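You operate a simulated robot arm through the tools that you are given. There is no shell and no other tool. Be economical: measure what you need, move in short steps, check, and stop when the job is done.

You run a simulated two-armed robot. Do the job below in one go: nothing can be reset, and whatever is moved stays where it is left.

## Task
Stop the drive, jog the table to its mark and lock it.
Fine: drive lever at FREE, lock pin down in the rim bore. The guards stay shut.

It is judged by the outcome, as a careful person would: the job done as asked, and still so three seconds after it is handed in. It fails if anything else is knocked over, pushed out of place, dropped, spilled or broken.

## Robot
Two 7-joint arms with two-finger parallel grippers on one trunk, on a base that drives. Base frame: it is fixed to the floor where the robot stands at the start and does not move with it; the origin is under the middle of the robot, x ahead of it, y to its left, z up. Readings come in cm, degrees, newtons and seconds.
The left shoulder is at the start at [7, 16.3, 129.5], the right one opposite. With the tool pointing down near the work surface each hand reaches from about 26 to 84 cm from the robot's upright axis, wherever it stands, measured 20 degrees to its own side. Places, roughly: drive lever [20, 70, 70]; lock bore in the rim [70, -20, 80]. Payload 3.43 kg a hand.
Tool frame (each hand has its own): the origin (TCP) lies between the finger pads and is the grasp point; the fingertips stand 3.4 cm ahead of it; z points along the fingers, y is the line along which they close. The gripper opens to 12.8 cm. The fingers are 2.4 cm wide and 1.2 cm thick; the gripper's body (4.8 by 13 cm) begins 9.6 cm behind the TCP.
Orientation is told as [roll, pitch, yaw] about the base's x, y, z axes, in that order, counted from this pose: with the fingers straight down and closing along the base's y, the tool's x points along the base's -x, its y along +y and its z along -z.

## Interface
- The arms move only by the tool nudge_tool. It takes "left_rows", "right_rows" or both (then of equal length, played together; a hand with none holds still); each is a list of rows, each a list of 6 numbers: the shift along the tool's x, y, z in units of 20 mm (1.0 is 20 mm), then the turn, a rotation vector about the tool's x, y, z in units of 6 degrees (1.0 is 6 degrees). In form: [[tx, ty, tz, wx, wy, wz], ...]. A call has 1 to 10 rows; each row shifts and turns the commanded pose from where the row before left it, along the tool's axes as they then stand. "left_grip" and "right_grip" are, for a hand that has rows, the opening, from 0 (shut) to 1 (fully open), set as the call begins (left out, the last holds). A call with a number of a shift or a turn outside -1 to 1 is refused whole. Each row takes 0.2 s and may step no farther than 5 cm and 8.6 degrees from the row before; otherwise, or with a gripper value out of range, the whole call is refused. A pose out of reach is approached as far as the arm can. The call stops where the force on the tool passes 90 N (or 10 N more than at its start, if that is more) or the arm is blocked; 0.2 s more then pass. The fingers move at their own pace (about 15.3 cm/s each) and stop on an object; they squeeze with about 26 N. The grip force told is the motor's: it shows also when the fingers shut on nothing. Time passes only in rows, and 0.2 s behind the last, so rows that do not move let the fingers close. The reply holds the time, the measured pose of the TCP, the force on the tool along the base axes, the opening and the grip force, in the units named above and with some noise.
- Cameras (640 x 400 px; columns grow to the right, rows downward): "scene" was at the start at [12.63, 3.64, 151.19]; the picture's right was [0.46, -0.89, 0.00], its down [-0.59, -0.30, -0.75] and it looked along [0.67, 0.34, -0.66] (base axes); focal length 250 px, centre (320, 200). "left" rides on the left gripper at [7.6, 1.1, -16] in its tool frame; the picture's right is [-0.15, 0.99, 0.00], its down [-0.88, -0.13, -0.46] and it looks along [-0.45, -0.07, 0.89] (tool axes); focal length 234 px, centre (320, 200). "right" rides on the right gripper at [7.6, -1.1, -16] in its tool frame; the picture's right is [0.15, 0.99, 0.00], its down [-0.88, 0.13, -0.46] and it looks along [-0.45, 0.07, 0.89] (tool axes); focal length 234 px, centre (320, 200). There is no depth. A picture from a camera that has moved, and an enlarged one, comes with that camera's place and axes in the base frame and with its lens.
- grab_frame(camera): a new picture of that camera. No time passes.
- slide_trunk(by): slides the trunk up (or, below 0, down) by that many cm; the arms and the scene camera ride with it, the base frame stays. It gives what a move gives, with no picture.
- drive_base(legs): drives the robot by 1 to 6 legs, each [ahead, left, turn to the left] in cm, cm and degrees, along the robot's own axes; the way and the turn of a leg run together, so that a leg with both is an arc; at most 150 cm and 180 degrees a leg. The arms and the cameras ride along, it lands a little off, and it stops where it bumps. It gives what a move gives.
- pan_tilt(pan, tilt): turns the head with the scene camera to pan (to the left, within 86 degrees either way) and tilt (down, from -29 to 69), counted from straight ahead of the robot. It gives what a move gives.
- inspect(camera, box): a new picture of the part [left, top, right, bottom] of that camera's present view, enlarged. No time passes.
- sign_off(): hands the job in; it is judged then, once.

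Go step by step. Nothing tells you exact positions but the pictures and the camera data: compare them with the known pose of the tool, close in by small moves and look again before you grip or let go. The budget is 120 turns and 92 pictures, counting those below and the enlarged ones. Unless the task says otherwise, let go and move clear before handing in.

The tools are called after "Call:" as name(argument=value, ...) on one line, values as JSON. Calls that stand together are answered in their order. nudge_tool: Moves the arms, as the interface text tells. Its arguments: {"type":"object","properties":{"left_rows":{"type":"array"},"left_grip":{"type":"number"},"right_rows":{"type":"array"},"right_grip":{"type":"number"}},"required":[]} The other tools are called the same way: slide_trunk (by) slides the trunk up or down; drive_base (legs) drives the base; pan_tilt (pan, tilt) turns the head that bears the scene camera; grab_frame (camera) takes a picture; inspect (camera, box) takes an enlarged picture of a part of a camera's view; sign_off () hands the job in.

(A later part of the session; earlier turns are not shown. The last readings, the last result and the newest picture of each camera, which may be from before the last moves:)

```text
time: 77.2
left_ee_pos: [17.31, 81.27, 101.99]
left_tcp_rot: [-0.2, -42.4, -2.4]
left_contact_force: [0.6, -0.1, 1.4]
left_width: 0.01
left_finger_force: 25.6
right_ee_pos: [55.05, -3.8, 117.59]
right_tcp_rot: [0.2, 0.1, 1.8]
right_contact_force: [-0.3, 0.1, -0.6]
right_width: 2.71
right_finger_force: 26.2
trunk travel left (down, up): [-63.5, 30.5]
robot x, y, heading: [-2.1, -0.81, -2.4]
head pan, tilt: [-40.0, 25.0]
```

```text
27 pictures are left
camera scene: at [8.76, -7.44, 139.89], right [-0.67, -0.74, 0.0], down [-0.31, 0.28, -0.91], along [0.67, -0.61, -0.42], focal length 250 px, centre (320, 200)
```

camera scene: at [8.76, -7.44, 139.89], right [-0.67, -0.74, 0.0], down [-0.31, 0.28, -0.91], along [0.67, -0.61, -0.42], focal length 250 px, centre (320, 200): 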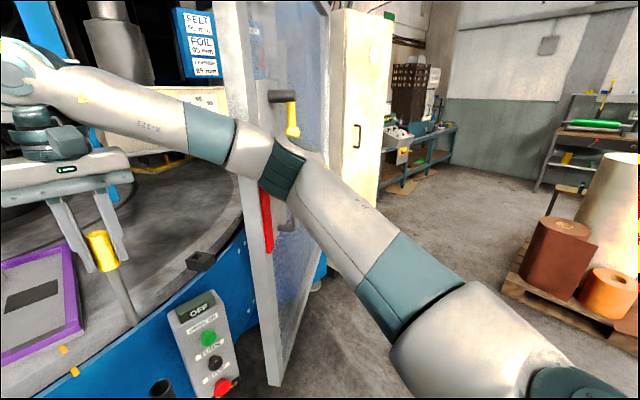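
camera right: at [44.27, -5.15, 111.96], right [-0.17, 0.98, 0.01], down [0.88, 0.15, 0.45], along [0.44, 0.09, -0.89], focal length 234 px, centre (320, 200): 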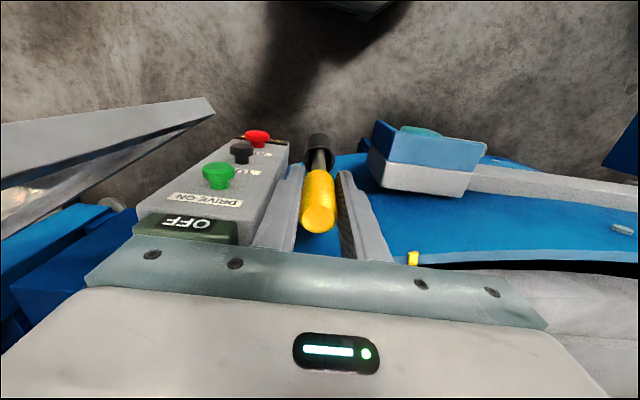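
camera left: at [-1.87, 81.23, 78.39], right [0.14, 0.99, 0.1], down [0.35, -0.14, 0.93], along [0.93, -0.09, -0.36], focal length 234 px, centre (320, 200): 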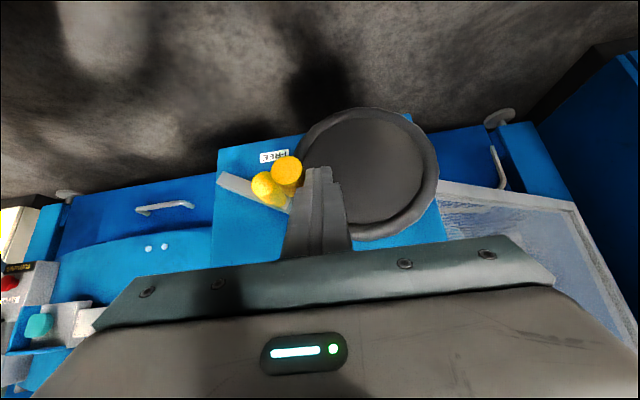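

The right elbow met the guard door, which looks unmoved and shut. I'll back the base off 4 cm to clear it and reach forward with the arm instead, which straightens the elbow away from the door.

Call:
drive_base(legs=[[-3.5, 0, 0]])

Call:
nudge_tool(right_rows=[[-1, 0, 0, 0, 0, 0], [-1, 0, 0, 0, 0, 0], [-1, 0, 0, 0, 0, 0], [-1, 0, 0, 0, 0, 0], [-1, 0, 0, 0, 0, 0], [-1, -0.5, 0, 0, 0, 0], [-1, -0.5, 0, 0, 0, 0]])

Call:
grab_frame(camera="scene")

```text
time: 78.1
left_ee_pos: [14.99, 81.14, 101.87]
left_tcp_rot: [0.0, -41.8, -2.6]
left_contact_force: [0.1, 0.1, 0.2]
left_width: 0.01
left_finger_force: 25.9
right_ee_pos: [52.93, -4.07, 116.62]
right_tcp_rot: [0.3, 0.8, 1.8]
right_contact_force: [1.1, -0.3, -1.4]
right_width: 2.7
right_finger_force: 26.2
trunk travel left (down, up): [-63.5, 30.5]
robot x, y, heading: [-5.73, -1.06, -2.6]
head pan, tilt: [-40.0, 25.0]
```

```text
time: 79.7
left_ee_pos: [14.69, 81.14, 101.9]
left_tcp_rot: [0.0, -41.9, -2.6]
left_contact_force: [-1.2, 0.7, 0.2]
left_width: 0.0
left_finger_force: 26.3
right_ee_pos: [66.76, -5.47, 116.83]
right_tcp_rot: [0.4, 0.8, 1.8]
right_contact_force: [-0.3, 0.3, -1.1]
right_width: 2.7
right_finger_force: 26.1
trunk travel left (down, up): [-63.5, 30.5]
robot x, y, heading: [-5.39, -0.75, -2.3]
head pan, tilt: [-40.0, 25.0]
```

```text
26 pictures are left
camera scene: at [6.51, -7.56, 139.76], right [-0.67, -0.74, 0.0], down [-0.31, 0.28, -0.91], along [0.67, -0.61, -0.42], focal length 250 px, centre (320, 200)
```

scene: 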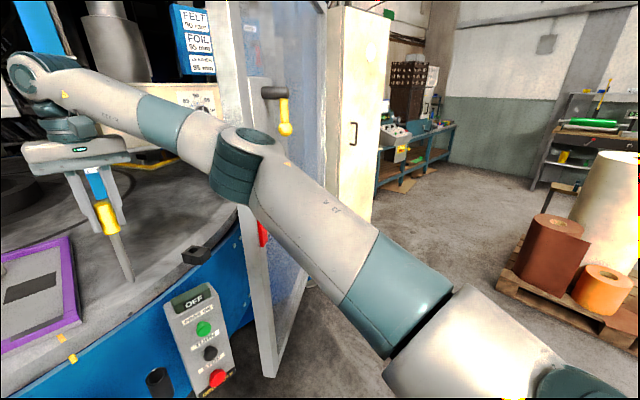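

The elbow is well clear of the door now. I'll level the tool and move over the block, staying about 3 cm above it.

Call:
nudge_tool(right_rows=[[-0.41, -0.94, 0, 0.067, -0.133, 0], [-0.41, -0.94, 0, 0, 0, 0], [-0.41, -0.94, 0, 0, 0, 0], [-0.41, -0.94, 0, 0, 0, 0], [-0.41, -0.94, 0, 0, 0, 0], [-0.41, -0.94, 0, 0, 0, 0], [-0.41, -0.94, 0, 0, 0, 0], [-0.41, -0.94, 0, 0, 0, 0]])

Call:
pan_tilt(pan=-15, tilt=30)

Call:
grab_frame(camera="scene")

Call:
grab_frame(camera="right")

```text
time: 81.5
left_ee_pos: [14.51, 81.42, 101.68]
left_tcp_rot: [-0.3, -42.1, -2.2]
left_contact_force: [0.0, -0.1, 0.1]
left_width: 0.0
left_finger_force: 26.4
right_ee_pos: [72.87, -19.98, 116.91]
right_tcp_rot: [-0.3, -0.4, 1.8]
right_contact_force: [-0.1, -0.1, -0.9]
right_width: 2.73
right_finger_force: 25.7
right hand out of reach, approached as far as the arm can: row 8
trunk travel left (down, up): [-63.5, 30.5]
robot x, y, heading: [-5.43, -1.54, -2.2]
head pan, tilt: [-40.0, 25.0]
```

```text
time: 82.4
left_ee_pos: [14.42, 81.48, 101.83]
left_tcp_rot: [-0.2, -42.1, -2.3]
left_contact_force: [0.1, -0.5, 1.3]
left_width: 0.0
left_finger_force: 26.1
right_ee_pos: [72.99, -19.9, 116.92]
right_tcp_rot: [-0.2, -0.4, 1.8]
right_contact_force: [0.6, -0.2, -1.5]
right_width: 2.71
right_finger_force: 26.4
trunk travel left (down, up): [-63.5, 30.5]
robot x, y, heading: [-5.48, -0.84, -2.2]
head pan, tilt: [-15.0, 30.0]
```

```text
25 pictures are left
camera scene: at [7.95, -3.63, 139.03], right [-0.3, -0.95, 0.0], down [-0.47, 0.15, -0.87], along [0.83, -0.26, -0.5], focal length 250 px, centre (320, 200)
```

scene: 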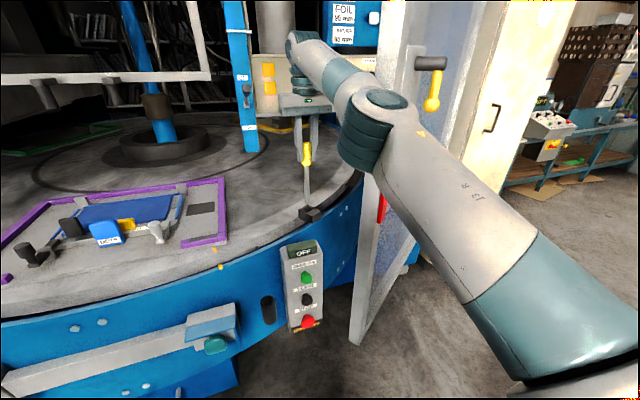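

```text
24 pictures are left
camera right: at [65.22, -21.2, 132.92], right [-0.18, 0.98, 0.0], down [0.87, 0.16, 0.46], along [0.45, 0.08, -0.89], focal length 234 px, centre (320, 200)
```

right: 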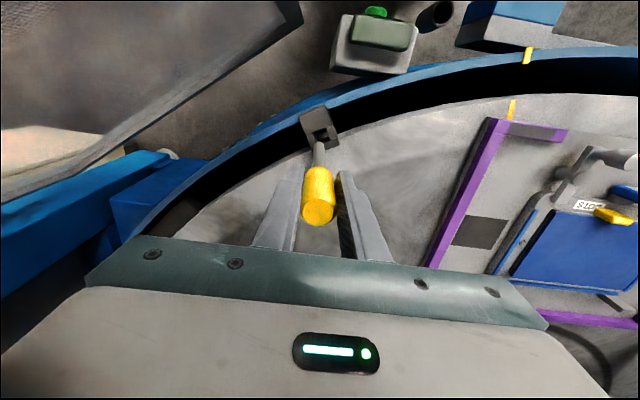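

Near reach limit, and the pin tip looks close to the hole. I'll enlarge both views to find the offset.

Call:
inspect(camera="right", box=[280, 90, 360, 160])

Call:
inspect(camera="scene", box=[280, 180, 336, 235])

```text
5.71 times, centred on (320, 125) of right
camera zoom: at [65.22, -21.2, 132.92], right [-0.18, 0.98, 0.0], down [0.87, 0.16, 0.46], along [0.45, 0.08, -0.89], focal length 1338 px, centre (320, 629)
```

zoom: 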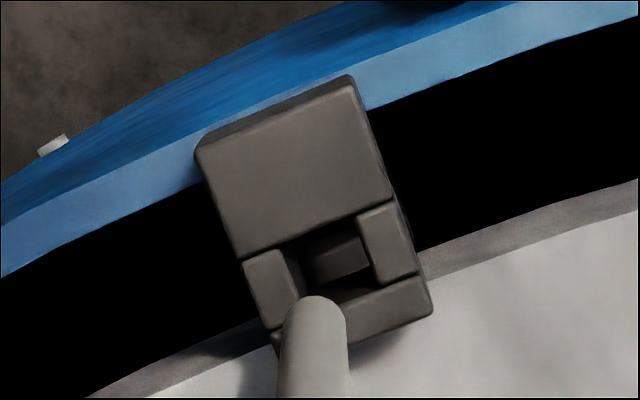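

```text
7.27 times, centred on (308, 208) of scene
camera zoom: at [7.95, -3.63, 139.03], right [-0.3, -0.95, 0.0], down [-0.47, 0.15, -0.87], along [0.83, -0.26, -0.5], focal length 1822 px, centre (407, 146)
```

zoom: 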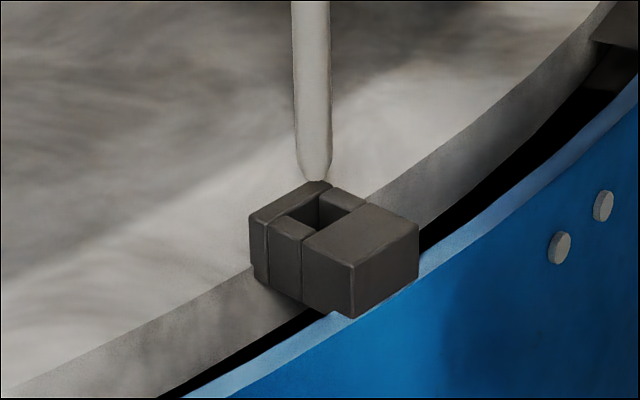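

From the two views, the pin tip should shift about -0.5 cm in x and +0.25 cm in y to be over the hole centre at [72.5, -19.7]. I'll correct that, lower slightly and recheck.

Call:
nudge_tool(right_rows=[[0.14, 0.06, 0, 0, 0, 0], [0.14, 0.06, 0, 0, 0, 0], [0, 0, 0.25, 0, 0, 0], [0, 0, 0, 0, 0, 0]])

Call:
inspect(camera="right", box=[280, 90, 360, 160])

Call:
inspect(camera="scene", box=[280, 180, 336, 235])

```text
time: 83.4
left_ee_pos: [13.75, 82.68, 100.69]
left_tcp_rot: [-1.3, -42.4, -1.5]
left_contact_force: [-0.1, -0.1, -0.4]
left_width: 0.0
left_finger_force: 26.0
right_ee_pos: [71.85, -17.0, 116.51]
right_tcp_rot: [-1.2, -0.2, 2.8]
right_contact_force: [0.6, 0.2, -1.3]
right_width: 2.7
right_finger_force: 26.0
trunk travel left (down, up): [-63.5, 30.5]
robot x, y, heading: [-5.54, -0.92, -2.1]
head pan, tilt: [-15.0, 30.0]
```

```text
5.71 times, centred on (320, 125) of right
camera zoom: at [64.23, -18.05, 132.59], right [-0.19, 0.98, -0.02], down [0.87, 0.18, 0.46], along [0.45, 0.07, -0.89], focal length 1338 px, centre (320, 629)
```

zoom: 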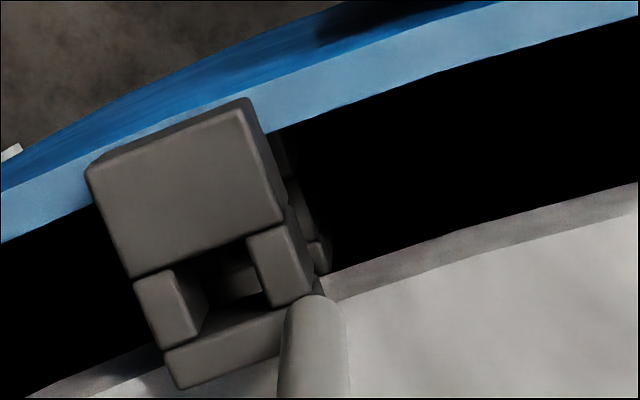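

```text
7.27 times, centred on (308, 208) of scene
camera zoom: at [7.32, -1.87, 139.04], right [-0.29, -0.96, 0.01], down [-0.47, 0.13, -0.87], along [0.83, -0.26, -0.49], focal length 1822 px, centre (407, 146)
```

zoom: 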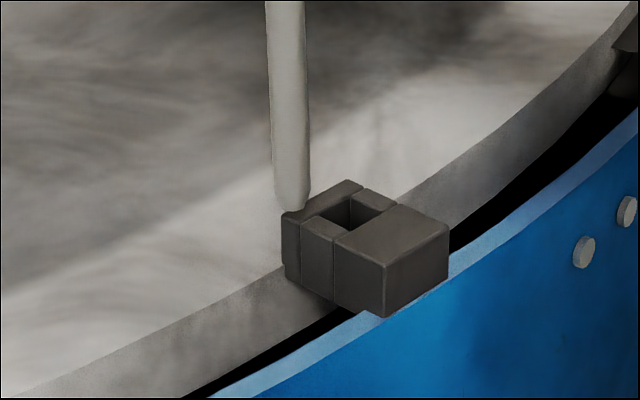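

The whole robot shifted about 3 cm, so part of the right arm must be pressing on something, probably the elbow against the door again. I'll lift the pin a little and look.

Call:
nudge_tool(right_rows=[[0, 0, -0.5, 0, 0, 0]])

Call:
pan_tilt(pan=-40, tilt=20)

Call:
grab_frame(camera="scene")

```text
time: 83.8
left_ee_pos: [14.03, 82.19, 101.04]
left_tcp_rot: [-1.1, -42.3, -1.8]
left_contact_force: [-0.6, 0.3, 0.4]
left_width: 0.0
left_finger_force: 25.9
right_ee_pos: [72.12, -17.9, 117.65]
right_tcp_rot: [-0.9, -0.3, 2.3]
right_contact_force: [0.2, 0.2, -1.9]
right_width: 2.73
right_finger_force: 26.2
trunk travel left (down, up): [-63.5, 30.5]
robot x, y, heading: [-5.32, -1.03, -2.2]
head pan, tilt: [-15.0, 30.0]
```

```text
time: 84.7
left_ee_pos: [14.13, 82.17, 100.98]
left_tcp_rot: [-1.0, -42.3, -1.9]
left_contact_force: [-0.1, 0.5, -0.5]
left_width: 0.01
left_finger_force: 26.1
right_ee_pos: [72.01, -18.01, 117.61]
right_tcp_rot: [-0.8, -0.4, 2.5]
right_contact_force: [0.8, 0.1, -1.1]
right_width: 2.71
right_finger_force: 26.2
trunk travel left (down, up): [-63.5, 30.5]
robot x, y, heading: [-5.64, -0.98, -2.1]
head pan, tilt: [-40.0, 20.0]
```

```text
19 pictures are left
camera scene: at [5.84, -6.06, 140.7], right [-0.67, -0.74, 0.01], down [-0.25, 0.22, -0.94], along [0.7, -0.64, -0.33], focal length 250 px, centre (320, 200)
```

scene: 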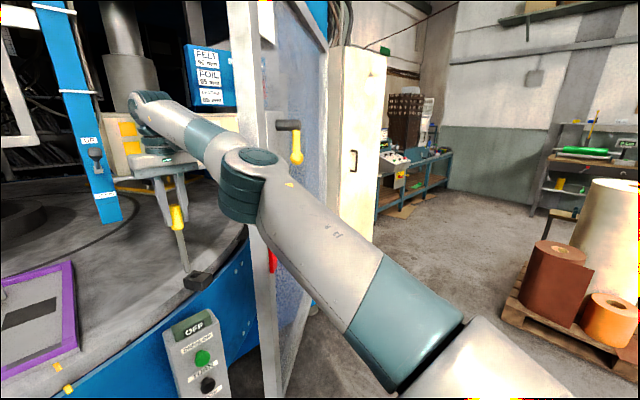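

The elbow is touching the door post. I'll tuck the left arm in and shift the base about 12 cm left, so the right arm comes in from further left with its elbow clear of the door.

Call:
nudge_tool(left_rows=[[0, -1, 0, 0, 0, 0], [0, -1, 0, 0, 0, 0], [0, -1, 0, 0, 0, 0], [0, -1, 0, 0, 0, 0], [0, -1, 0, 0, 0, 0], [0, -1, 0, 0, 0, 0]])

Call:
drive_base(legs=[[0, 12, 0]])

Call:
grab_frame(camera="scene")

```text
time: 86.0
left_ee_pos: [13.54, 70.03, 101.46]
left_tcp_rot: [-0.9, -42.4, -2.1]
left_contact_force: [0.2, -1.1, 0.0]
left_width: 0.02
left_finger_force: 25.7
right_ee_pos: [71.95, -18.17, 117.74]
right_tcp_rot: [-0.9, -0.4, 2.3]
right_contact_force: [-0.4, -0.3, -1.4]
right_width: 2.72
right_finger_force: 26.1
trunk travel left (down, up): [-63.5, 30.5]
robot x, y, heading: [-5.43, -1.18, -2.1]
head pan, tilt: [-40.0, 20.0]
```

```text
time: 87.3
left_ee_pos: [14.35, 81.19, 102.1]
left_tcp_rot: [0.0, -42.0, -2.5]
left_contact_force: [-0.7, 0.0, -0.3]
left_width: 0.0
left_finger_force: 26.3
right_ee_pos: [73.06, -8.07, 117.05]
right_tcp_rot: [0.0, -0.1, 1.9]
right_contact_force: [-0.7, -0.7, -1.1]
right_width: 2.75
right_finger_force: 25.9
trunk travel left (down, up): [-63.5, 30.5]
robot x, y, heading: [-5.21, 10.96, -2.4]
head pan, tilt: [-40.0, 20.0]
```

```text
18 pictures are left
camera scene: at [6.99, 4.36, 140.58], right [-0.67, -0.74, 0.0], down [-0.25, 0.23, -0.94], along [0.7, -0.63, -0.34], focal length 250 px, centre (320, 200)
```

scene: 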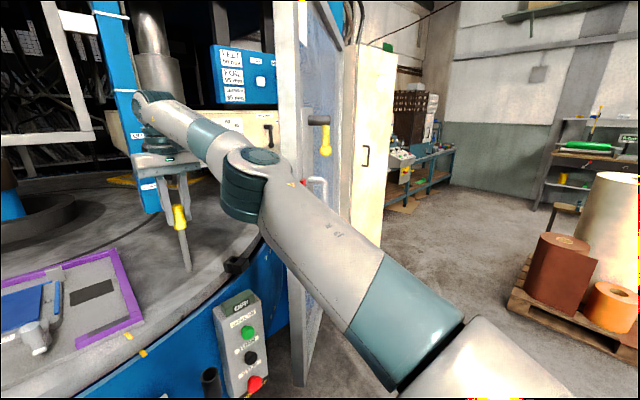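

The elbow is clear of the door and the robot is level again. The block is near full reach, so I'll drive forward 4 cm, then move the pin to just above the hole.

Call:
drive_base(legs=[[4, 0, 0]])

Call:
nudge_tool(right_rows=[[0.24, -0.93, -0.2, 0, 0, 0], [0.24, -0.93, 0, 0, 0, 0], [0.24, -0.93, 0, 0, 0, 0], [0.24, -0.93, 0, 0, 0, 0], [0.24, -0.93, 0, 0, 0, 0], [0.24, -0.93, 0, 0, 0, 0]])

Call:
grab_frame(camera="scene")

```text
time: 88.2
left_ee_pos: [18.13, 80.96, 102.31]
left_tcp_rot: [0.0, -42.1, -2.4]
left_contact_force: [-0.8, 0.0, 0.6]
left_width: 0.02
left_finger_force: 26.1
right_ee_pos: [76.92, -8.09, 117.33]
right_tcp_rot: [0.0, -0.2, 1.9]
right_contact_force: [-0.1, 0.7, -1.4]
right_width: 2.75
right_finger_force: 26.0
trunk travel left (down, up): [-63.5, 30.5]
robot x, y, heading: [-1.14, 10.74, -2.2]
head pan, tilt: [-40.0, 20.0]
```

```text
time: 89.6
left_ee_pos: [17.82, 82.36, 101.17]
left_tcp_rot: [-1.0, -42.2, -1.5]
left_contact_force: [0.5, 0.4, 0.5]
left_width: 0.02
left_finger_force: 26.6
right_ee_pos: [74.39, -16.81, 117.91]
right_tcp_rot: [-1.0, -0.2, 2.7]
right_contact_force: [1.3, -0.1, -1.0]
right_width: 2.72
right_finger_force: 26.1
trunk travel left (down, up): [-63.5, 30.5]
robot x, y, heading: [-1.35, 11.06, -1.8]
head pan, tilt: [-40.0, 20.0]
```

```text
17 pictures are left
camera scene: at [10.58, 6.14, 140.64], right [-0.67, -0.74, 0.01], down [-0.25, 0.22, -0.94], along [0.7, -0.63, -0.33], focal length 250 px, centre (320, 200)
```

scene: 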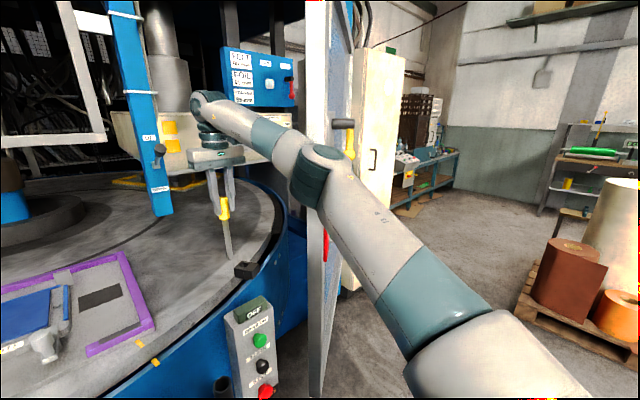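

The elbow is on the door post again, because the arm folds when the base is closer. I'll move the base further left, slightly back and turned right, so the arm reaches out straighter from the left.

Call:
drive_base(legs=[[0, 9, 0], [-3, 0, 0], [0, 0, -6]])

Call:
grab_frame(camera="scene")

```text
time: 91.6
left_ee_pos: [23.02, 87.55, 102.15]
left_tcp_rot: [0.1, -41.9, -8.5]
left_contact_force: [-0.3, -0.2, 0.0]
left_width: 0.0
left_finger_force: 26.2
right_ee_pos: [68.41, -18.0, 117.27]
right_tcp_rot: [0.0, -0.2, -4.1]
right_contact_force: [0.7, -0.4, -1.7]
right_width: 2.73
right_finger_force: 25.9
trunk travel left (down, up): [-63.5, 30.5]
robot x, y, heading: [-3.92, 19.83, -8.2]
head pan, tilt: [-40.0, 20.0]
```

```text
16 pictures are left
camera scene: at [7.62, 11.96, 140.55], right [-0.74, -0.67, 0.0], down [-0.23, 0.26, -0.94], along [0.63, -0.7, -0.34], focal length 250 px, centre (320, 200)
```

scene: 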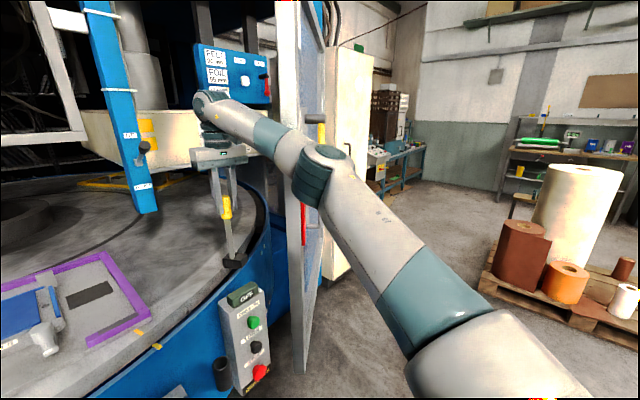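

The robot stands level with no contact, and the hand is about 4 cm short of the hole. I'll drive forward 3.5 cm along the heading and check.

Call:
drive_base(legs=[[3.5, 0, 0]])

Call:
pan_tilt(pan=-25, tilt=30)

Call:
grab_frame(camera="scene")

Call:
inspect(camera="right", box=[280, 90, 360, 160])

```text
time: 92.5
left_ee_pos: [26.07, 87.12, 102.16]
left_tcp_rot: [-0.1, -42.1, -8.3]
left_contact_force: [-0.8, 0.5, 0.5]
left_width: 0.0
left_finger_force: 25.9
right_ee_pos: [71.71, -18.39, 117.46]
right_tcp_rot: [0.0, -0.3, -4.0]
right_contact_force: [-0.1, 0.3, -0.5]
right_width: 2.71
right_finger_force: 26.5
trunk travel left (down, up): [-63.5, 30.5]
robot x, y, heading: [-0.56, 19.24, -8.0]
head pan, tilt: [-40.0, 20.0]
```

```text
time: 93.3
left_ee_pos: [26.36, 87.02, 102.13]
left_tcp_rot: [0.0, -42.0, -8.4]
left_contact_force: [-0.3, -1.1, 0.1]
left_width: 0.0
left_finger_force: 26.1
right_ee_pos: [71.87, -18.42, 117.33]
right_tcp_rot: [0.0, -0.1, -4.0]
right_contact_force: [-1.2, -0.4, -1.5]
right_width: 2.73
right_finger_force: 25.8
trunk travel left (down, up): [-63.5, 30.5]
robot x, y, heading: [-0.39, 19.52, -8.0]
head pan, tilt: [-25.0, 30.0]
```

```text
15 pictures are left
camera scene: at [12.33, 13.53, 138.97], right [-0.55, -0.84, 0.0], down [-0.42, 0.27, -0.87], along [0.72, -0.47, -0.5], focal length 250 px, centre (320, 200)
```

scene: 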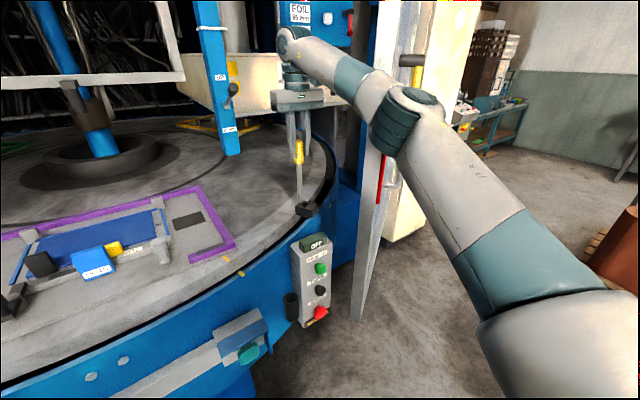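

```text
5.71 times, centred on (320, 125) of right
camera zoom: at [64.18, -18.98, 133.49], right [-0.08, 1.0, 0.0], down [0.89, 0.07, 0.46], along [0.46, 0.03, -0.89], focal length 1338 px, centre (320, 629)
```

zoom: 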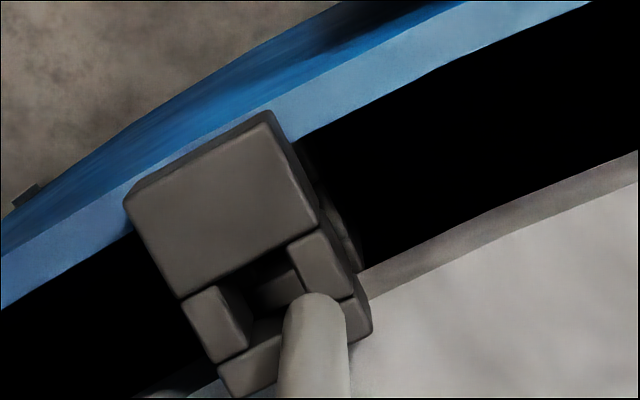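

Clear of contact. The hole centre is at about [72.7, -19.8] and the pin tip at [71.9, -18.4]. I'll move in two small steps, lower slightly and look again.

Call:
nudge_tool(right_rows=[[-0.22, -0.33, 0, 0, 0, 0], [-0.22, -0.34, 0, 0, 0, 0], [0, 0, 0.3, 0, 0, 0], [0, 0, 0, 0, 0, 0]])

Call:
inspect(camera="right", box=[280, 90, 360, 160])

Call:
inspect(camera="scene", box=[280, 180, 336, 235])

```text
time: 94.3
left_ee_pos: [26.16, 87.11, 102.07]
left_tcp_rot: [0.1, -41.9, -8.3]
left_contact_force: [-0.4, -0.2, -0.4]
left_width: 0.02
left_finger_force: 26.1
right_ee_pos: [72.67, -19.82, 116.93]
right_tcp_rot: [-0.1, 0.0, -4.0]
right_contact_force: [0.1, -0.5, -2.0]
right_width: 2.73
right_finger_force: 26.1
trunk travel left (down, up): [-63.5, 30.5]
robot x, y, heading: [-0.43, 19.25, -8.1]
head pan, tilt: [-25.0, 30.0]
```

```text
5.71 times, centred on (320, 125) of right
camera zoom: at [64.93, -20.38, 132.92], right [-0.08, 1.0, 0.0], down [0.89, 0.07, 0.46], along [0.46, 0.03, -0.89], focal length 1338 px, centre (320, 629)
```

zoom: 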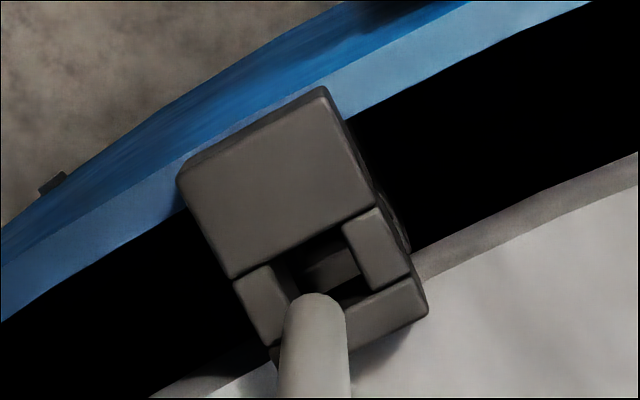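

```text
7.27 times, centred on (308, 208) of scene
camera zoom: at [12.31, 13.58, 138.97], right [-0.55, -0.84, 0.0], down [-0.42, 0.27, -0.87], along [0.73, -0.47, -0.5], focal length 1822 px, centre (407, 146)
```

zoom: 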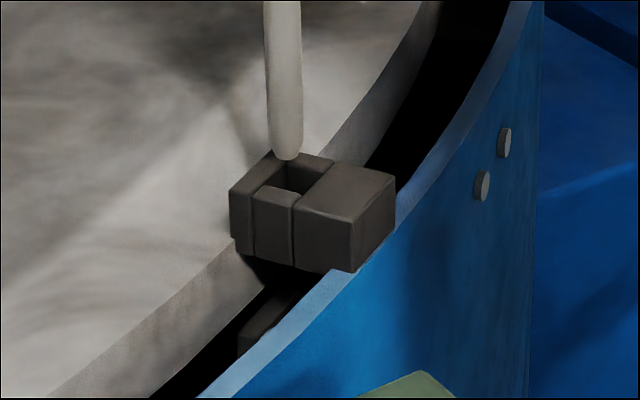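

The pin is within 0.15 cm of the hole centre in both views. I'll make a tiny correction and lower slowly into the guide.

Call:
nudge_tool(right_rows=[[0, 0.06, 0.2, 0, 0, 0], [0, 0, 0.4, 0, 0, 0], [0, 0, 0.4, 0, 0, 0], [0, 0, 0.4, 0, 0, 0], [0, 0, 0.4, 0, 0, 0], [0, 0, 0.4, 0, 0, 0], [0, 0, 0.4, 0, 0, 0]])

Call:
inspect(camera="scene", box=[270, 150, 346, 225])

```text
time: 95.9
left_ee_pos: [25.72, 87.71, 101.85]
left_tcp_rot: [-0.5, -42.4, -8.1]
left_contact_force: [0.7, 0.6, -0.4]
left_width: 0.0
left_finger_force: 25.5
right_ee_pos: [72.01, -18.95, 112.6]
right_tcp_rot: [-0.4, -0.7, -3.9]
right_contact_force: [-1.2, -3.0, 22.8]
right_width: 2.72
right_finger_force: 25.6
trunk travel left (down, up): [-63.5, 30.5]
robot x, y, heading: [-0.75, 19.61, -8.0]
head pan, tilt: [-25.0, 30.0]
```

```text
5.33 times, centred on (308, 188) of scene
camera zoom: at [11.47, 14.35, 139.09], right [-0.55, -0.84, 0.0], down [-0.41, 0.27, -0.87], along [0.73, -0.48, -0.49], focal length 1336 px, centre (384, 267)
```

zoom: 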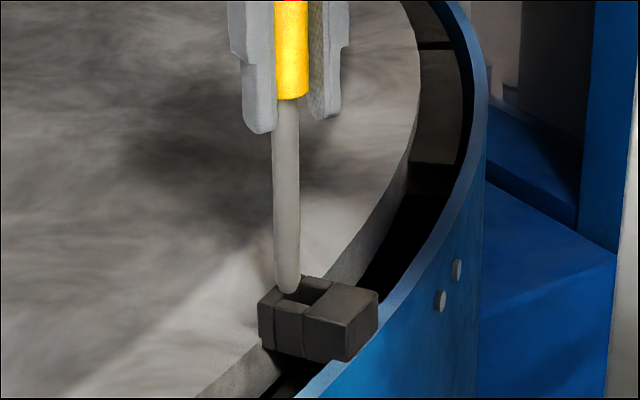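

The forearm met the door again as the hand came down, which pushed the pin tip onto the block's edge. I'll lift, tuck the left arm in, and swing the base about 8° around the hole for more elbow clearance. I'll do the lowering with the trunk, so the elbow doesn't move sideways.

Call:
slide_trunk(by=5)

Call:
nudge_tool(left_rows=[[0, -1, 0, 0, 0, 0], [0, -1, 0, 0, 0, 0], [0, -1, 0, 0, 0, 0], [0, -1, 0, 0, 0, 0], [0, -1, 0, 0, 0, 0], [0, -1, 0, 0, 0, 0], [0, -1, 0, 0, 0, 0], [0, -1, 0, 0, 0, 0], [0, -1, 0, 0, 0, 0], [0, -1, 0, 0, 0, 0]])

Call:
drive_base(legs=[[0, 10.3, 0], [4.6, 0, 0], [0, 0, -8]])

Call:
grab_frame(camera="scene")

```text
time: 96.8
left_ee_pos: [25.93, 87.78, 106.78]
left_tcp_rot: [-0.4, -42.2, -8.1]
left_contact_force: [-0.1, -0.3, -0.7]
left_width: 0.0
left_finger_force: 25.7
right_ee_pos: [72.36, -19.03, 117.12]
right_tcp_rot: [-0.3, -0.2, -4.0]
right_contact_force: [-0.2, 0.0, -0.9]
right_width: 2.73
right_finger_force: 25.8
trunk travel left (down, up): [-68.5, 25.5]
robot x, y, heading: [-0.39, 19.53, -8.2]
head pan, tilt: [-25.0, 30.0]
```

```text
time: 99.0
left_ee_pos: [23.04, 71.17, 107.33]
left_tcp_rot: [-0.5, -42.1, -7.9]
left_contact_force: [-1.3, -1.0, -0.1]
left_width: 0.01
left_finger_force: 25.9
left hand out of reach, approached as far as the arm can: row 9, 10
right_ee_pos: [72.36, -19.04, 117.19]
right_tcp_rot: [-0.3, -0.4, -4.0]
right_contact_force: [1.2, 0.2, -1.2]
right_width: 2.72
right_finger_force: 25.6
trunk travel left (down, up): [-68.5, 25.5]
robot x, y, heading: [-0.36, 19.5, -8.5]
head pan, tilt: [-25.0, 30.0]
```

```text
time: 101.3
left_ee_pos: [36.43, 76.26, 107.45]
left_tcp_rot: [-0.1, -42.0, -16.4]
left_contact_force: [-0.3, -0.3, 0.4]
left_width: 0.0
left_finger_force: 26.6
right_ee_pos: [72.6, -19.98, 116.68]
right_tcp_rot: [-0.1, -0.1, -12.1]
right_contact_force: [0.3, -0.4, -1.5]
right_width: 2.74
right_finger_force: 26.3
trunk travel left (down, up): [-68.5, 25.5]
robot x, y, heading: [5.61, 28.91, -15.8]
head pan, tilt: [-25.0, 30.0]
```

```text
10 pictures are left
camera scene: at [17.46, 21.36, 143.96], right [-0.66, -0.75, 0.0], down [-0.38, 0.33, -0.87], along [0.65, -0.57, -0.5], focal length 250 px, centre (320, 200)
```

scene: 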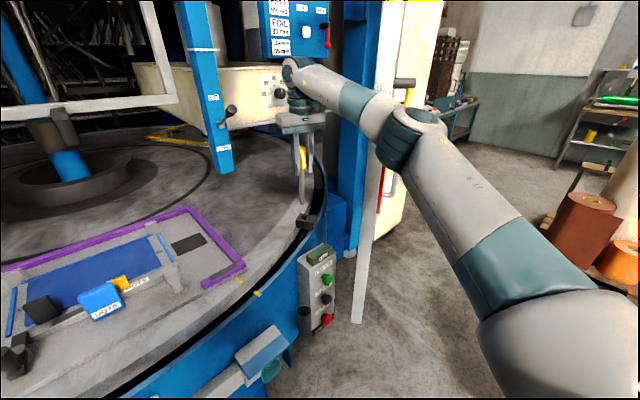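

The hand is now right over the hole at [72.6, -20.0], and the robot stands level. One close look to refine.

Call:
inspect(camera="right", box=[280, 90, 360, 160])

```text
5.71 times, centred on (320, 125) of right
camera zoom: at [64.86, -19.48, 132.68], right [0.06, 1.0, 0.0], down [0.89, -0.06, 0.46], along [0.46, -0.03, -0.89], focal length 1338 px, centre (320, 629)
```

zoom: 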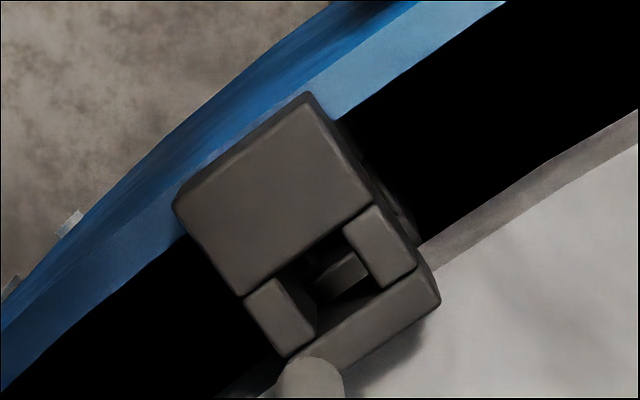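

The earlier contact pushed the pin about 4 cm up in the grip, so its tip is now near z = 106 and tilted slightly to y≈-20.2. It's still firmly held. I'll correct by about 0.5 cm in y, lower with the trunk to just above the guide, and look.

Call:
nudge_tool(right_rows=[[-0.05, 0.25, 0, 0, 0, 0], [0, 0, 0, 0, 0, 0]])

Call:
slide_trunk(by=-6.5)

Call:
inspect(camera="right", box=[280, 90, 360, 160])

Call:
inspect(camera="scene", box=[270, 130, 346, 215])

```text
time: 101.9
left_ee_pos: [36.37, 76.21, 107.38]
left_tcp_rot: [0.0, -42.0, -16.4]
left_contact_force: [0.7, -0.6, 0.0]
left_width: 0.01
left_finger_force: 25.8
right_ee_pos: [72.73, -19.6, 116.62]
right_tcp_rot: [0.1, -0.1, -12.1]
right_contact_force: [-0.7, -0.2, -1.6]
right_width: 2.73
right_finger_force: 26.1
trunk travel left (down, up): [-68.5, 25.5]
robot x, y, heading: [5.42, 28.56, -16.0]
head pan, tilt: [-25.0, 30.0]
```

```text
time: 102.9
left_ee_pos: [36.29, 76.38, 100.96]
left_tcp_rot: [0.0, -42.1, -16.5]
left_contact_force: [0.1, 0.1, 0.7]
left_width: 0.0
left_finger_force: 26.1
right_ee_pos: [72.52, -19.37, 110.18]
right_tcp_rot: [0.1, -0.3, -12.2]
right_contact_force: [-1.6, -2.2, 18.8]
right_width: 2.78
right_finger_force: 25.3
trunk travel left (down, up): [-62.0, 32.0]
robot x, y, heading: [5.96, 28.93, -16.1]
head pan, tilt: [-25.0, 30.0]
```

```text
5.71 times, centred on (320, 125) of right
camera zoom: at [64.86, -18.92, 126.29], right [0.06, 1.0, 0.0], down [0.89, -0.06, 0.46], along [0.46, -0.03, -0.89], focal length 1338 px, centre (320, 629)
```

zoom: 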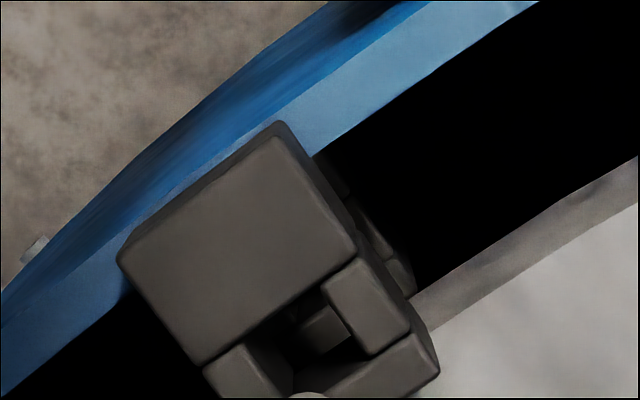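

```text
4.71 times, centred on (308, 172) of scene
camera zoom: at [17.22, 21.42, 137.48], right [-0.66, -0.75, 0.0], down [-0.38, 0.33, -0.87], along [0.65, -0.57, -0.5], focal length 1179 px, centre (376, 329)
```

zoom: 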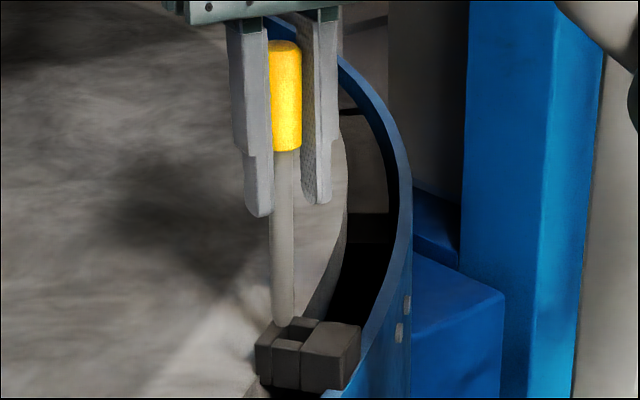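

The pin tip rests on the guide's inner wall, and the pin now leans about 8° towards +x in the grip. I'll raise 1.5 cm, tilt the tool 8° to stand the pin upright, and recheck.

Call:
slide_trunk(by=2)

Call:
nudge_tool(right_rows=[[-0.05, -0.06, 0, 0, 0.65, 0], [-0.05, -0.06, 0, 0, 0.65, 0], [0, 0, 0, 0, 0, 0]])

Call:
grab_frame(camera="right")

Call:
inspect(camera="scene", box=[270, 130, 346, 215])

```text
time: 103.6
left_ee_pos: [36.38, 76.29, 102.83]
left_tcp_rot: [-0.1, -42.1, -16.4]
left_contact_force: [-0.6, 0.7, 0.2]
left_width: 0.0
left_finger_force: 25.9
right_ee_pos: [72.65, -19.51, 112.16]
right_tcp_rot: [0.2, -0.1, -12.0]
right_contact_force: [-0.5, -0.1, -1.2]
right_width: 2.73
right_finger_force: 26.0
trunk travel left (down, up): [-64.0, 30.0]
robot x, y, heading: [5.56, 29.09, -16.4]
head pan, tilt: [-25.0, 30.0]
```

```text
time: 104.4
left_ee_pos: [36.35, 76.3, 102.98]
left_tcp_rot: [-0.1, -41.9, -16.3]
left_contact_force: [0.2, -1.3, -0.3]
left_width: 0.0
left_finger_force: 26.0
right_ee_pos: [71.22, -21.43, 112.25]
right_tcp_rot: [-0.1, 7.7, -12.2]
right_contact_force: [-0.3, 0.0, -1.4]
right_width: 2.72
right_finger_force: 26.1
right hand out of reach, approached as far as the arm can: row 2
trunk travel left (down, up): [-64.0, 30.0]
robot x, y, heading: [5.61, 28.99, -16.2]
head pan, tilt: [-25.0, 30.0]
```

```text
6 pictures are left
camera right: at [65.67, -21.26, 129.2], right [0.07, 1.0, 0.02], down [0.94, -0.07, 0.34], along [0.34, -0.01, -0.94], focal length 234 px, centre (320, 200)
```

right: 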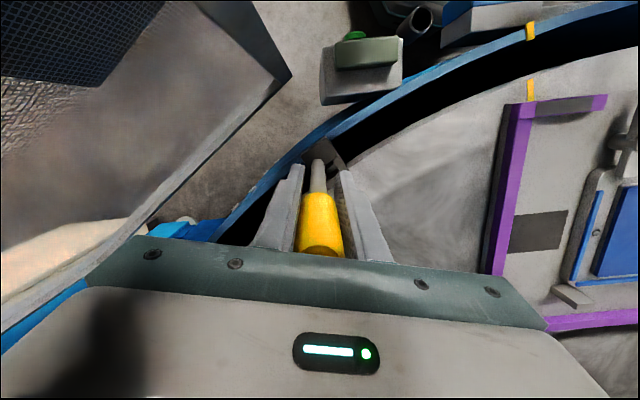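

```text
4.71 times, centred on (308, 172) of scene
camera zoom: at [17.39, 21.39, 139.47], right [-0.66, -0.75, 0.0], down [-0.38, 0.33, -0.87], along [0.65, -0.57, -0.5], focal length 1179 px, centre (376, 329)
```

zoom: 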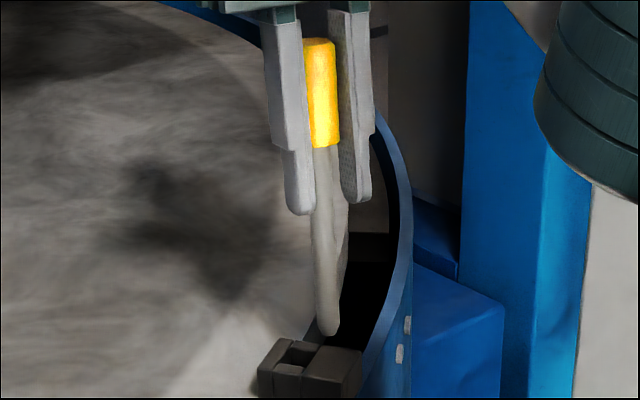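

With the tool tilted, the pin hangs vertically, its tip at [71.2, -21.6], but the arm is at its reach limit. I'll nudge the base 3 cm ahead and 2 cm left, then fine-position with the arm.

Call:
drive_base(legs=[[2.9, 2.1, 0]])

Call:
nudge_tool(right_rows=[[0, 0, 0, 0, 0, 0], [0, 0, 0, 0, 0, 0]])

```text
time: 105.2
left_ee_pos: [39.57, 77.44, 103.05]
left_tcp_rot: [0.1, -42.0, -16.4]
left_contact_force: [0.7, -0.3, 0.5]
left_width: 0.0
left_finger_force: 25.7
right_ee_pos: [74.44, -20.22, 112.3]
right_tcp_rot: [0.0, 7.5, -12.3]
right_contact_force: [0.3, 0.3, -1.2]
right_width: 2.72
right_finger_force: 26.3
trunk travel left (down, up): [-64.0, 30.0]
robot x, y, heading: [8.8, 30.13, -16.1]
head pan, tilt: [-25.0, 30.0]
```

```text
time: 105.8
left_ee_pos: [39.66, 77.52, 102.89]
left_tcp_rot: [-0.1, -41.9, -16.4]
left_contact_force: [0.4, 0.6, 0.5]
left_width: 0.0
left_finger_force: 25.9
right_ee_pos: [74.69, -20.11, 112.25]
right_tcp_rot: [-0.1, 7.7, -12.2]
right_contact_force: [0.4, 0.3, -1.6]
right_width: 2.73
right_finger_force: 25.8
trunk travel left (down, up): [-64.0, 30.0]
robot x, y, heading: [9.07, 29.79, -16.2]
head pan, tilt: [-25.0, 30.0]
```

Call:
nudge_tool(right_rows=[[0.48, 0.04, 0, 0, 0, 0], [0.47, 0.04, 0, 0, 0, 0], [0, 0, 0, 0, 0, 0]])

```text
time: 106.6
left_ee_pos: [39.57, 77.56, 102.92]
left_tcp_rot: [-0.1, -41.9, -16.5]
left_contact_force: [-0.3, 0.1, -0.7]
left_width: 0.02
left_finger_force: 26.0
right_ee_pos: [72.6, -19.65, 112.54]
right_tcp_rot: [0.0, 7.6, -12.3]
right_contact_force: [-0.9, 0.8, -1.1]
right_width: 2.69
right_finger_force: 26.1
trunk travel left (down, up): [-64.0, 30.0]
robot x, y, heading: [8.93, 30.05, -16.4]
head pan, tilt: [-25.0, 30.0]
```

The hand is at [72.6, -19.65], as intended. I'll spend one close look on the alignment before lowering.

Call:
inspect(camera="right", box=[280, 110, 360, 180])

```text
5.71 times, centred on (320, 145) of right
camera zoom: at [67.06, -19.53, 129.46], right [0.07, 1.0, 0.02], down [0.94, -0.07, 0.34], along [0.34, 0.0, -0.94], focal length 1338 px, centre (320, 514)
```

zoom: 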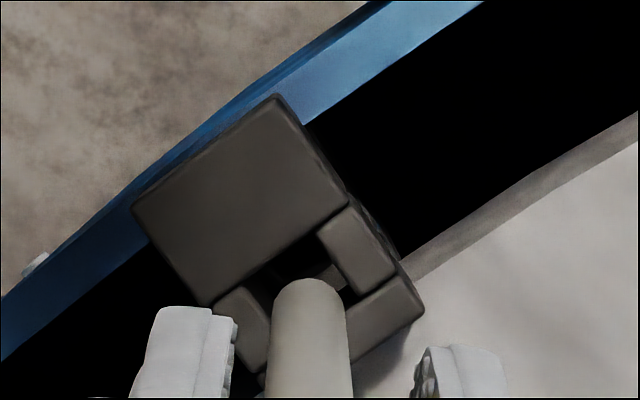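

The tip is within about 0.2 cm of the hole's centre. I'll shift 0.2 cm right and lower with the trunk in steps, watching the force.

Call:
nudge_tool(right_rows=[[-0.03, -0.1, 0, 0, 0, 0], [0, 0, 0, 0, 0, 0]])

Call:
slide_trunk(by=-3)

Call:
slide_trunk(by=-1)

```text
time: 107.2
left_ee_pos: [39.59, 77.39, 103.02]
left_tcp_rot: [-0.2, -42.1, -16.4]
left_contact_force: [0.1, 1.2, 0.0]
left_width: 0.0
left_finger_force: 25.7
right_ee_pos: [72.8, -19.81, 112.52]
right_tcp_rot: [0.0, 7.5, -12.1]
right_contact_force: [-0.6, 0.2, -1.3]
right_width: 2.77
right_finger_force: 26.0
trunk travel left (down, up): [-64.0, 30.0]
robot x, y, heading: [9.25, 30.21, -16.2]
head pan, tilt: [-25.0, 30.0]
```

```text
time: 108.0
left_ee_pos: [39.49, 77.36, 99.99]
left_tcp_rot: [-0.1, -42.0, -16.3]
left_contact_force: [-1.1, 0.5, 0.6]
left_width: 0.0
left_finger_force: 25.6
right_ee_pos: [72.7, -19.77, 109.62]
right_tcp_rot: [0.0, 7.5, -12.2]
right_contact_force: [-1.2, 0.3, -2.0]
right_width: 2.72
right_finger_force: 26.1
trunk travel left (down, up): [-61.0, 33.0]
robot x, y, heading: [9.37, 30.43, -16.2]
head pan, tilt: [-25.0, 30.0]
```

```text
time: 108.6
left_ee_pos: [39.65, 77.44, 98.92]
left_tcp_rot: [-0.1, -42.0, -16.4]
left_contact_force: [-0.1, -0.5, 0.2]
left_width: 0.0
left_finger_force: 25.9
right_ee_pos: [72.75, -19.93, 108.5]
right_tcp_rot: [0.0, 7.4, -12.2]
right_contact_force: [0.3, -0.1, -1.2]
right_width: 2.74
right_finger_force: 25.6
trunk travel left (down, up): [-60.0, 34.0]
robot x, y, heading: [8.93, 30.03, -16.4]
head pan, tilt: [-25.0, 30.0]
```

No contact force with the TCP at z = 108.5, below where the tip touched the guide before, so the pin is in the hole. I'll raise the left hand clear of the gauge box and keep lowering.

Call:
nudge_tool(left_rows=[[-0.669, 0, -0.743, 0, 0, 0], [-0.669, 0, -0.743, 0, 0, 0], [-0.669, 0, -0.743, 0, 0, 0], [-0.669, 0, -0.743, 0, 0, 0]])

Call:
slide_trunk(by=-2)

Call:
slide_trunk(by=-2)

```text
time: 109.6
left_ee_pos: [39.72, 77.44, 107.11]
left_tcp_rot: [0.0, -42.1, -16.5]
left_contact_force: [0.2, 0.4, -0.1]
left_width: 0.0
left_finger_force: 26.0
right_ee_pos: [72.65, -19.96, 108.61]
right_tcp_rot: [0.0, 7.5, -12.1]
right_contact_force: [0.6, -0.6, -0.3]
right_width: 2.74
right_finger_force: 26.0
trunk travel left (down, up): [-60.0, 34.0]
robot x, y, heading: [8.96, 29.89, -16.0]
head pan, tilt: [-25.0, 30.0]
```

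```text
time: 110.2
left_ee_pos: [39.6, 77.49, 105.12]
left_tcp_rot: [-0.1, -41.9, -16.4]
left_contact_force: [0.8, 0.8, 0.2]
left_width: 0.04
left_finger_force: 25.4
right_ee_pos: [72.62, -19.86, 106.61]
right_tcp_rot: [0.0, 7.6, -12.3]
right_contact_force: [-0.3, 1.5, -0.7]
right_width: 2.75
right_finger_force: 26.3
trunk travel left (down, up): [-58.0, 36.0]
robot x, y, heading: [9.22, 30.14, -16.1]
head pan, tilt: [-25.0, 30.0]
```

```text
time: 110.9
left_ee_pos: [39.62, 77.5, 103.03]
left_tcp_rot: [-0.1, -42.0, -16.4]
left_contact_force: [0.6, 0.0, 0.0]
left_width: 0.02
left_finger_force: 26.0
right_ee_pos: [72.56, -19.81, 104.56]
right_tcp_rot: [0.0, 7.6, -12.0]
right_contact_force: [-2.1, 3.1, 2.0]
right_width: 2.73
right_finger_force: 26.4
trunk travel left (down, up): [-56.0, 38.0]
robot x, y, heading: [9.02, 30.11, -16.0]
head pan, tilt: [-25.0, 30.0]
```

Slight side forces of about 3 N show that the pin is sliding in the guide. Quick look before going further.

Call:
inspect(camera="scene", box=[270, 110, 346, 200])

```text
4.44 times, centred on (308, 155) of scene
camera zoom: at [20.57, 22.62, 131.48], right [-0.66, -0.75, 0.0], down [-0.38, 0.33, -0.87], along [0.65, -0.57, -0.5], focal length 1113 px, centre (373, 400)
```

zoom: 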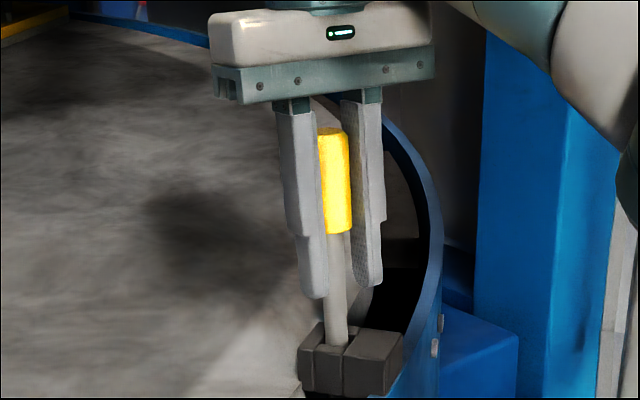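

The pin is in the guide. I'll go down 1.5 cm more and open the fingers, so it can drop under its own weight.

Call:
slide_trunk(by=-1.5)

Call:
nudge_tool(right_rows=[[0, 0, 0, 0, 0, 0], [0, 0, 0, 0, 0, 0], [0, 0, 0, 0, 0, 0], [0, 0, 0, 0, 0, 0]], right_grip=0.45)

Call:
inspect(camera="scene", box=[270, 90, 346, 190])

```text
time: 111.5
left_ee_pos: [39.59, 77.59, 101.5]
left_tcp_rot: [-0.1, -42.0, -16.3]
left_contact_force: [0.4, 0.5, 0.6]
left_width: 0.0
left_finger_force: 25.8
right_ee_pos: [72.63, -19.73, 103.18]
right_tcp_rot: [-0.1, 7.5, -12.2]
right_contact_force: [-4.5, 4.9, 4.9]
right_width: 2.73
right_finger_force: 26.1
trunk travel left (down, up): [-54.5, 39.5]
robot x, y, heading: [8.68, 30.34, -16.2]
head pan, tilt: [-25.0, 30.0]
```

```text
time: 112.5
left_ee_pos: [39.72, 77.54, 101.48]
left_tcp_rot: [-0.1, -42.0, -16.4]
left_contact_force: [0.6, 0.7, -0.2]
left_width: 0.0
left_finger_force: 26.0
right_ee_pos: [72.63, -19.76, 103.14]
right_tcp_rot: [-0.1, 7.5, -12.2]
right_contact_force: [-0.6, -0.6, -0.1]
right_width: 5.75
right_finger_force: 0.0
trunk travel left (down, up): [-54.5, 39.5]
robot x, y, heading: [8.71, 30.19, -16.1]
head pan, tilt: [-25.0, 30.0]
```

```text
4.00 times, centred on (308, 140) of scene
camera zoom: at [20.63, 22.58, 129.97], right [-0.66, -0.75, 0.0], down [-0.38, 0.33, -0.87], along [0.65, -0.57, -0.5], focal length 1002 px, centre (368, 440)
```

zoom: 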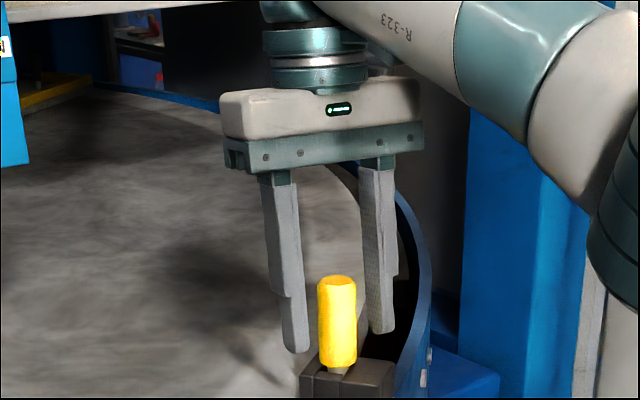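

The pin dropped with its handle nearly on the guide; only a small gap of rod shows. I'll grip the handle lightly and push down gently to check that it's fully seated.

Call:
nudge_tool(right_rows=[[0, 0, 0, 0, 0, 0], [0, 0, 0, 0, 0, 0], [0, 0, 0, 0, 0, 0]], right_grip=0)

Call:
slide_trunk(by=-1.2)

```text
time: 113.3
left_ee_pos: [39.67, 77.56, 101.48]
left_tcp_rot: [-0.2, -42.0, -16.4]
left_contact_force: [0.4, 0.6, -0.5]
left_width: 0.0
left_finger_force: 26.2
right_ee_pos: [72.72, -19.78, 102.99]
right_tcp_rot: [0.0, 7.6, -12.2]
right_contact_force: [0.9, 0.4, 0.4]
right_width: 2.71
right_finger_force: 26.4
trunk travel left (down, up): [-54.5, 39.5]
robot x, y, heading: [8.9, 30.09, -16.1]
head pan, tilt: [-25.0, 30.0]
```

```text
time: 113.9
left_ee_pos: [39.57, 77.66, 100.25]
left_tcp_rot: [-0.1, -42.1, -16.4]
left_contact_force: [-0.1, -0.9, -0.5]
left_width: 0.0
left_finger_force: 25.8
right_ee_pos: [72.49, -19.75, 102.21]
right_tcp_rot: [0.0, 7.2, -12.2]
right_contact_force: [0.7, -1.3, 19.2]
right_width: 2.77
right_finger_force: 26.4
trunk travel left (down, up): [-53.3, 40.7]
robot x, y, heading: [8.91, 30.21, -16.3]
head pan, tilt: [-25.0, 30.0]
```

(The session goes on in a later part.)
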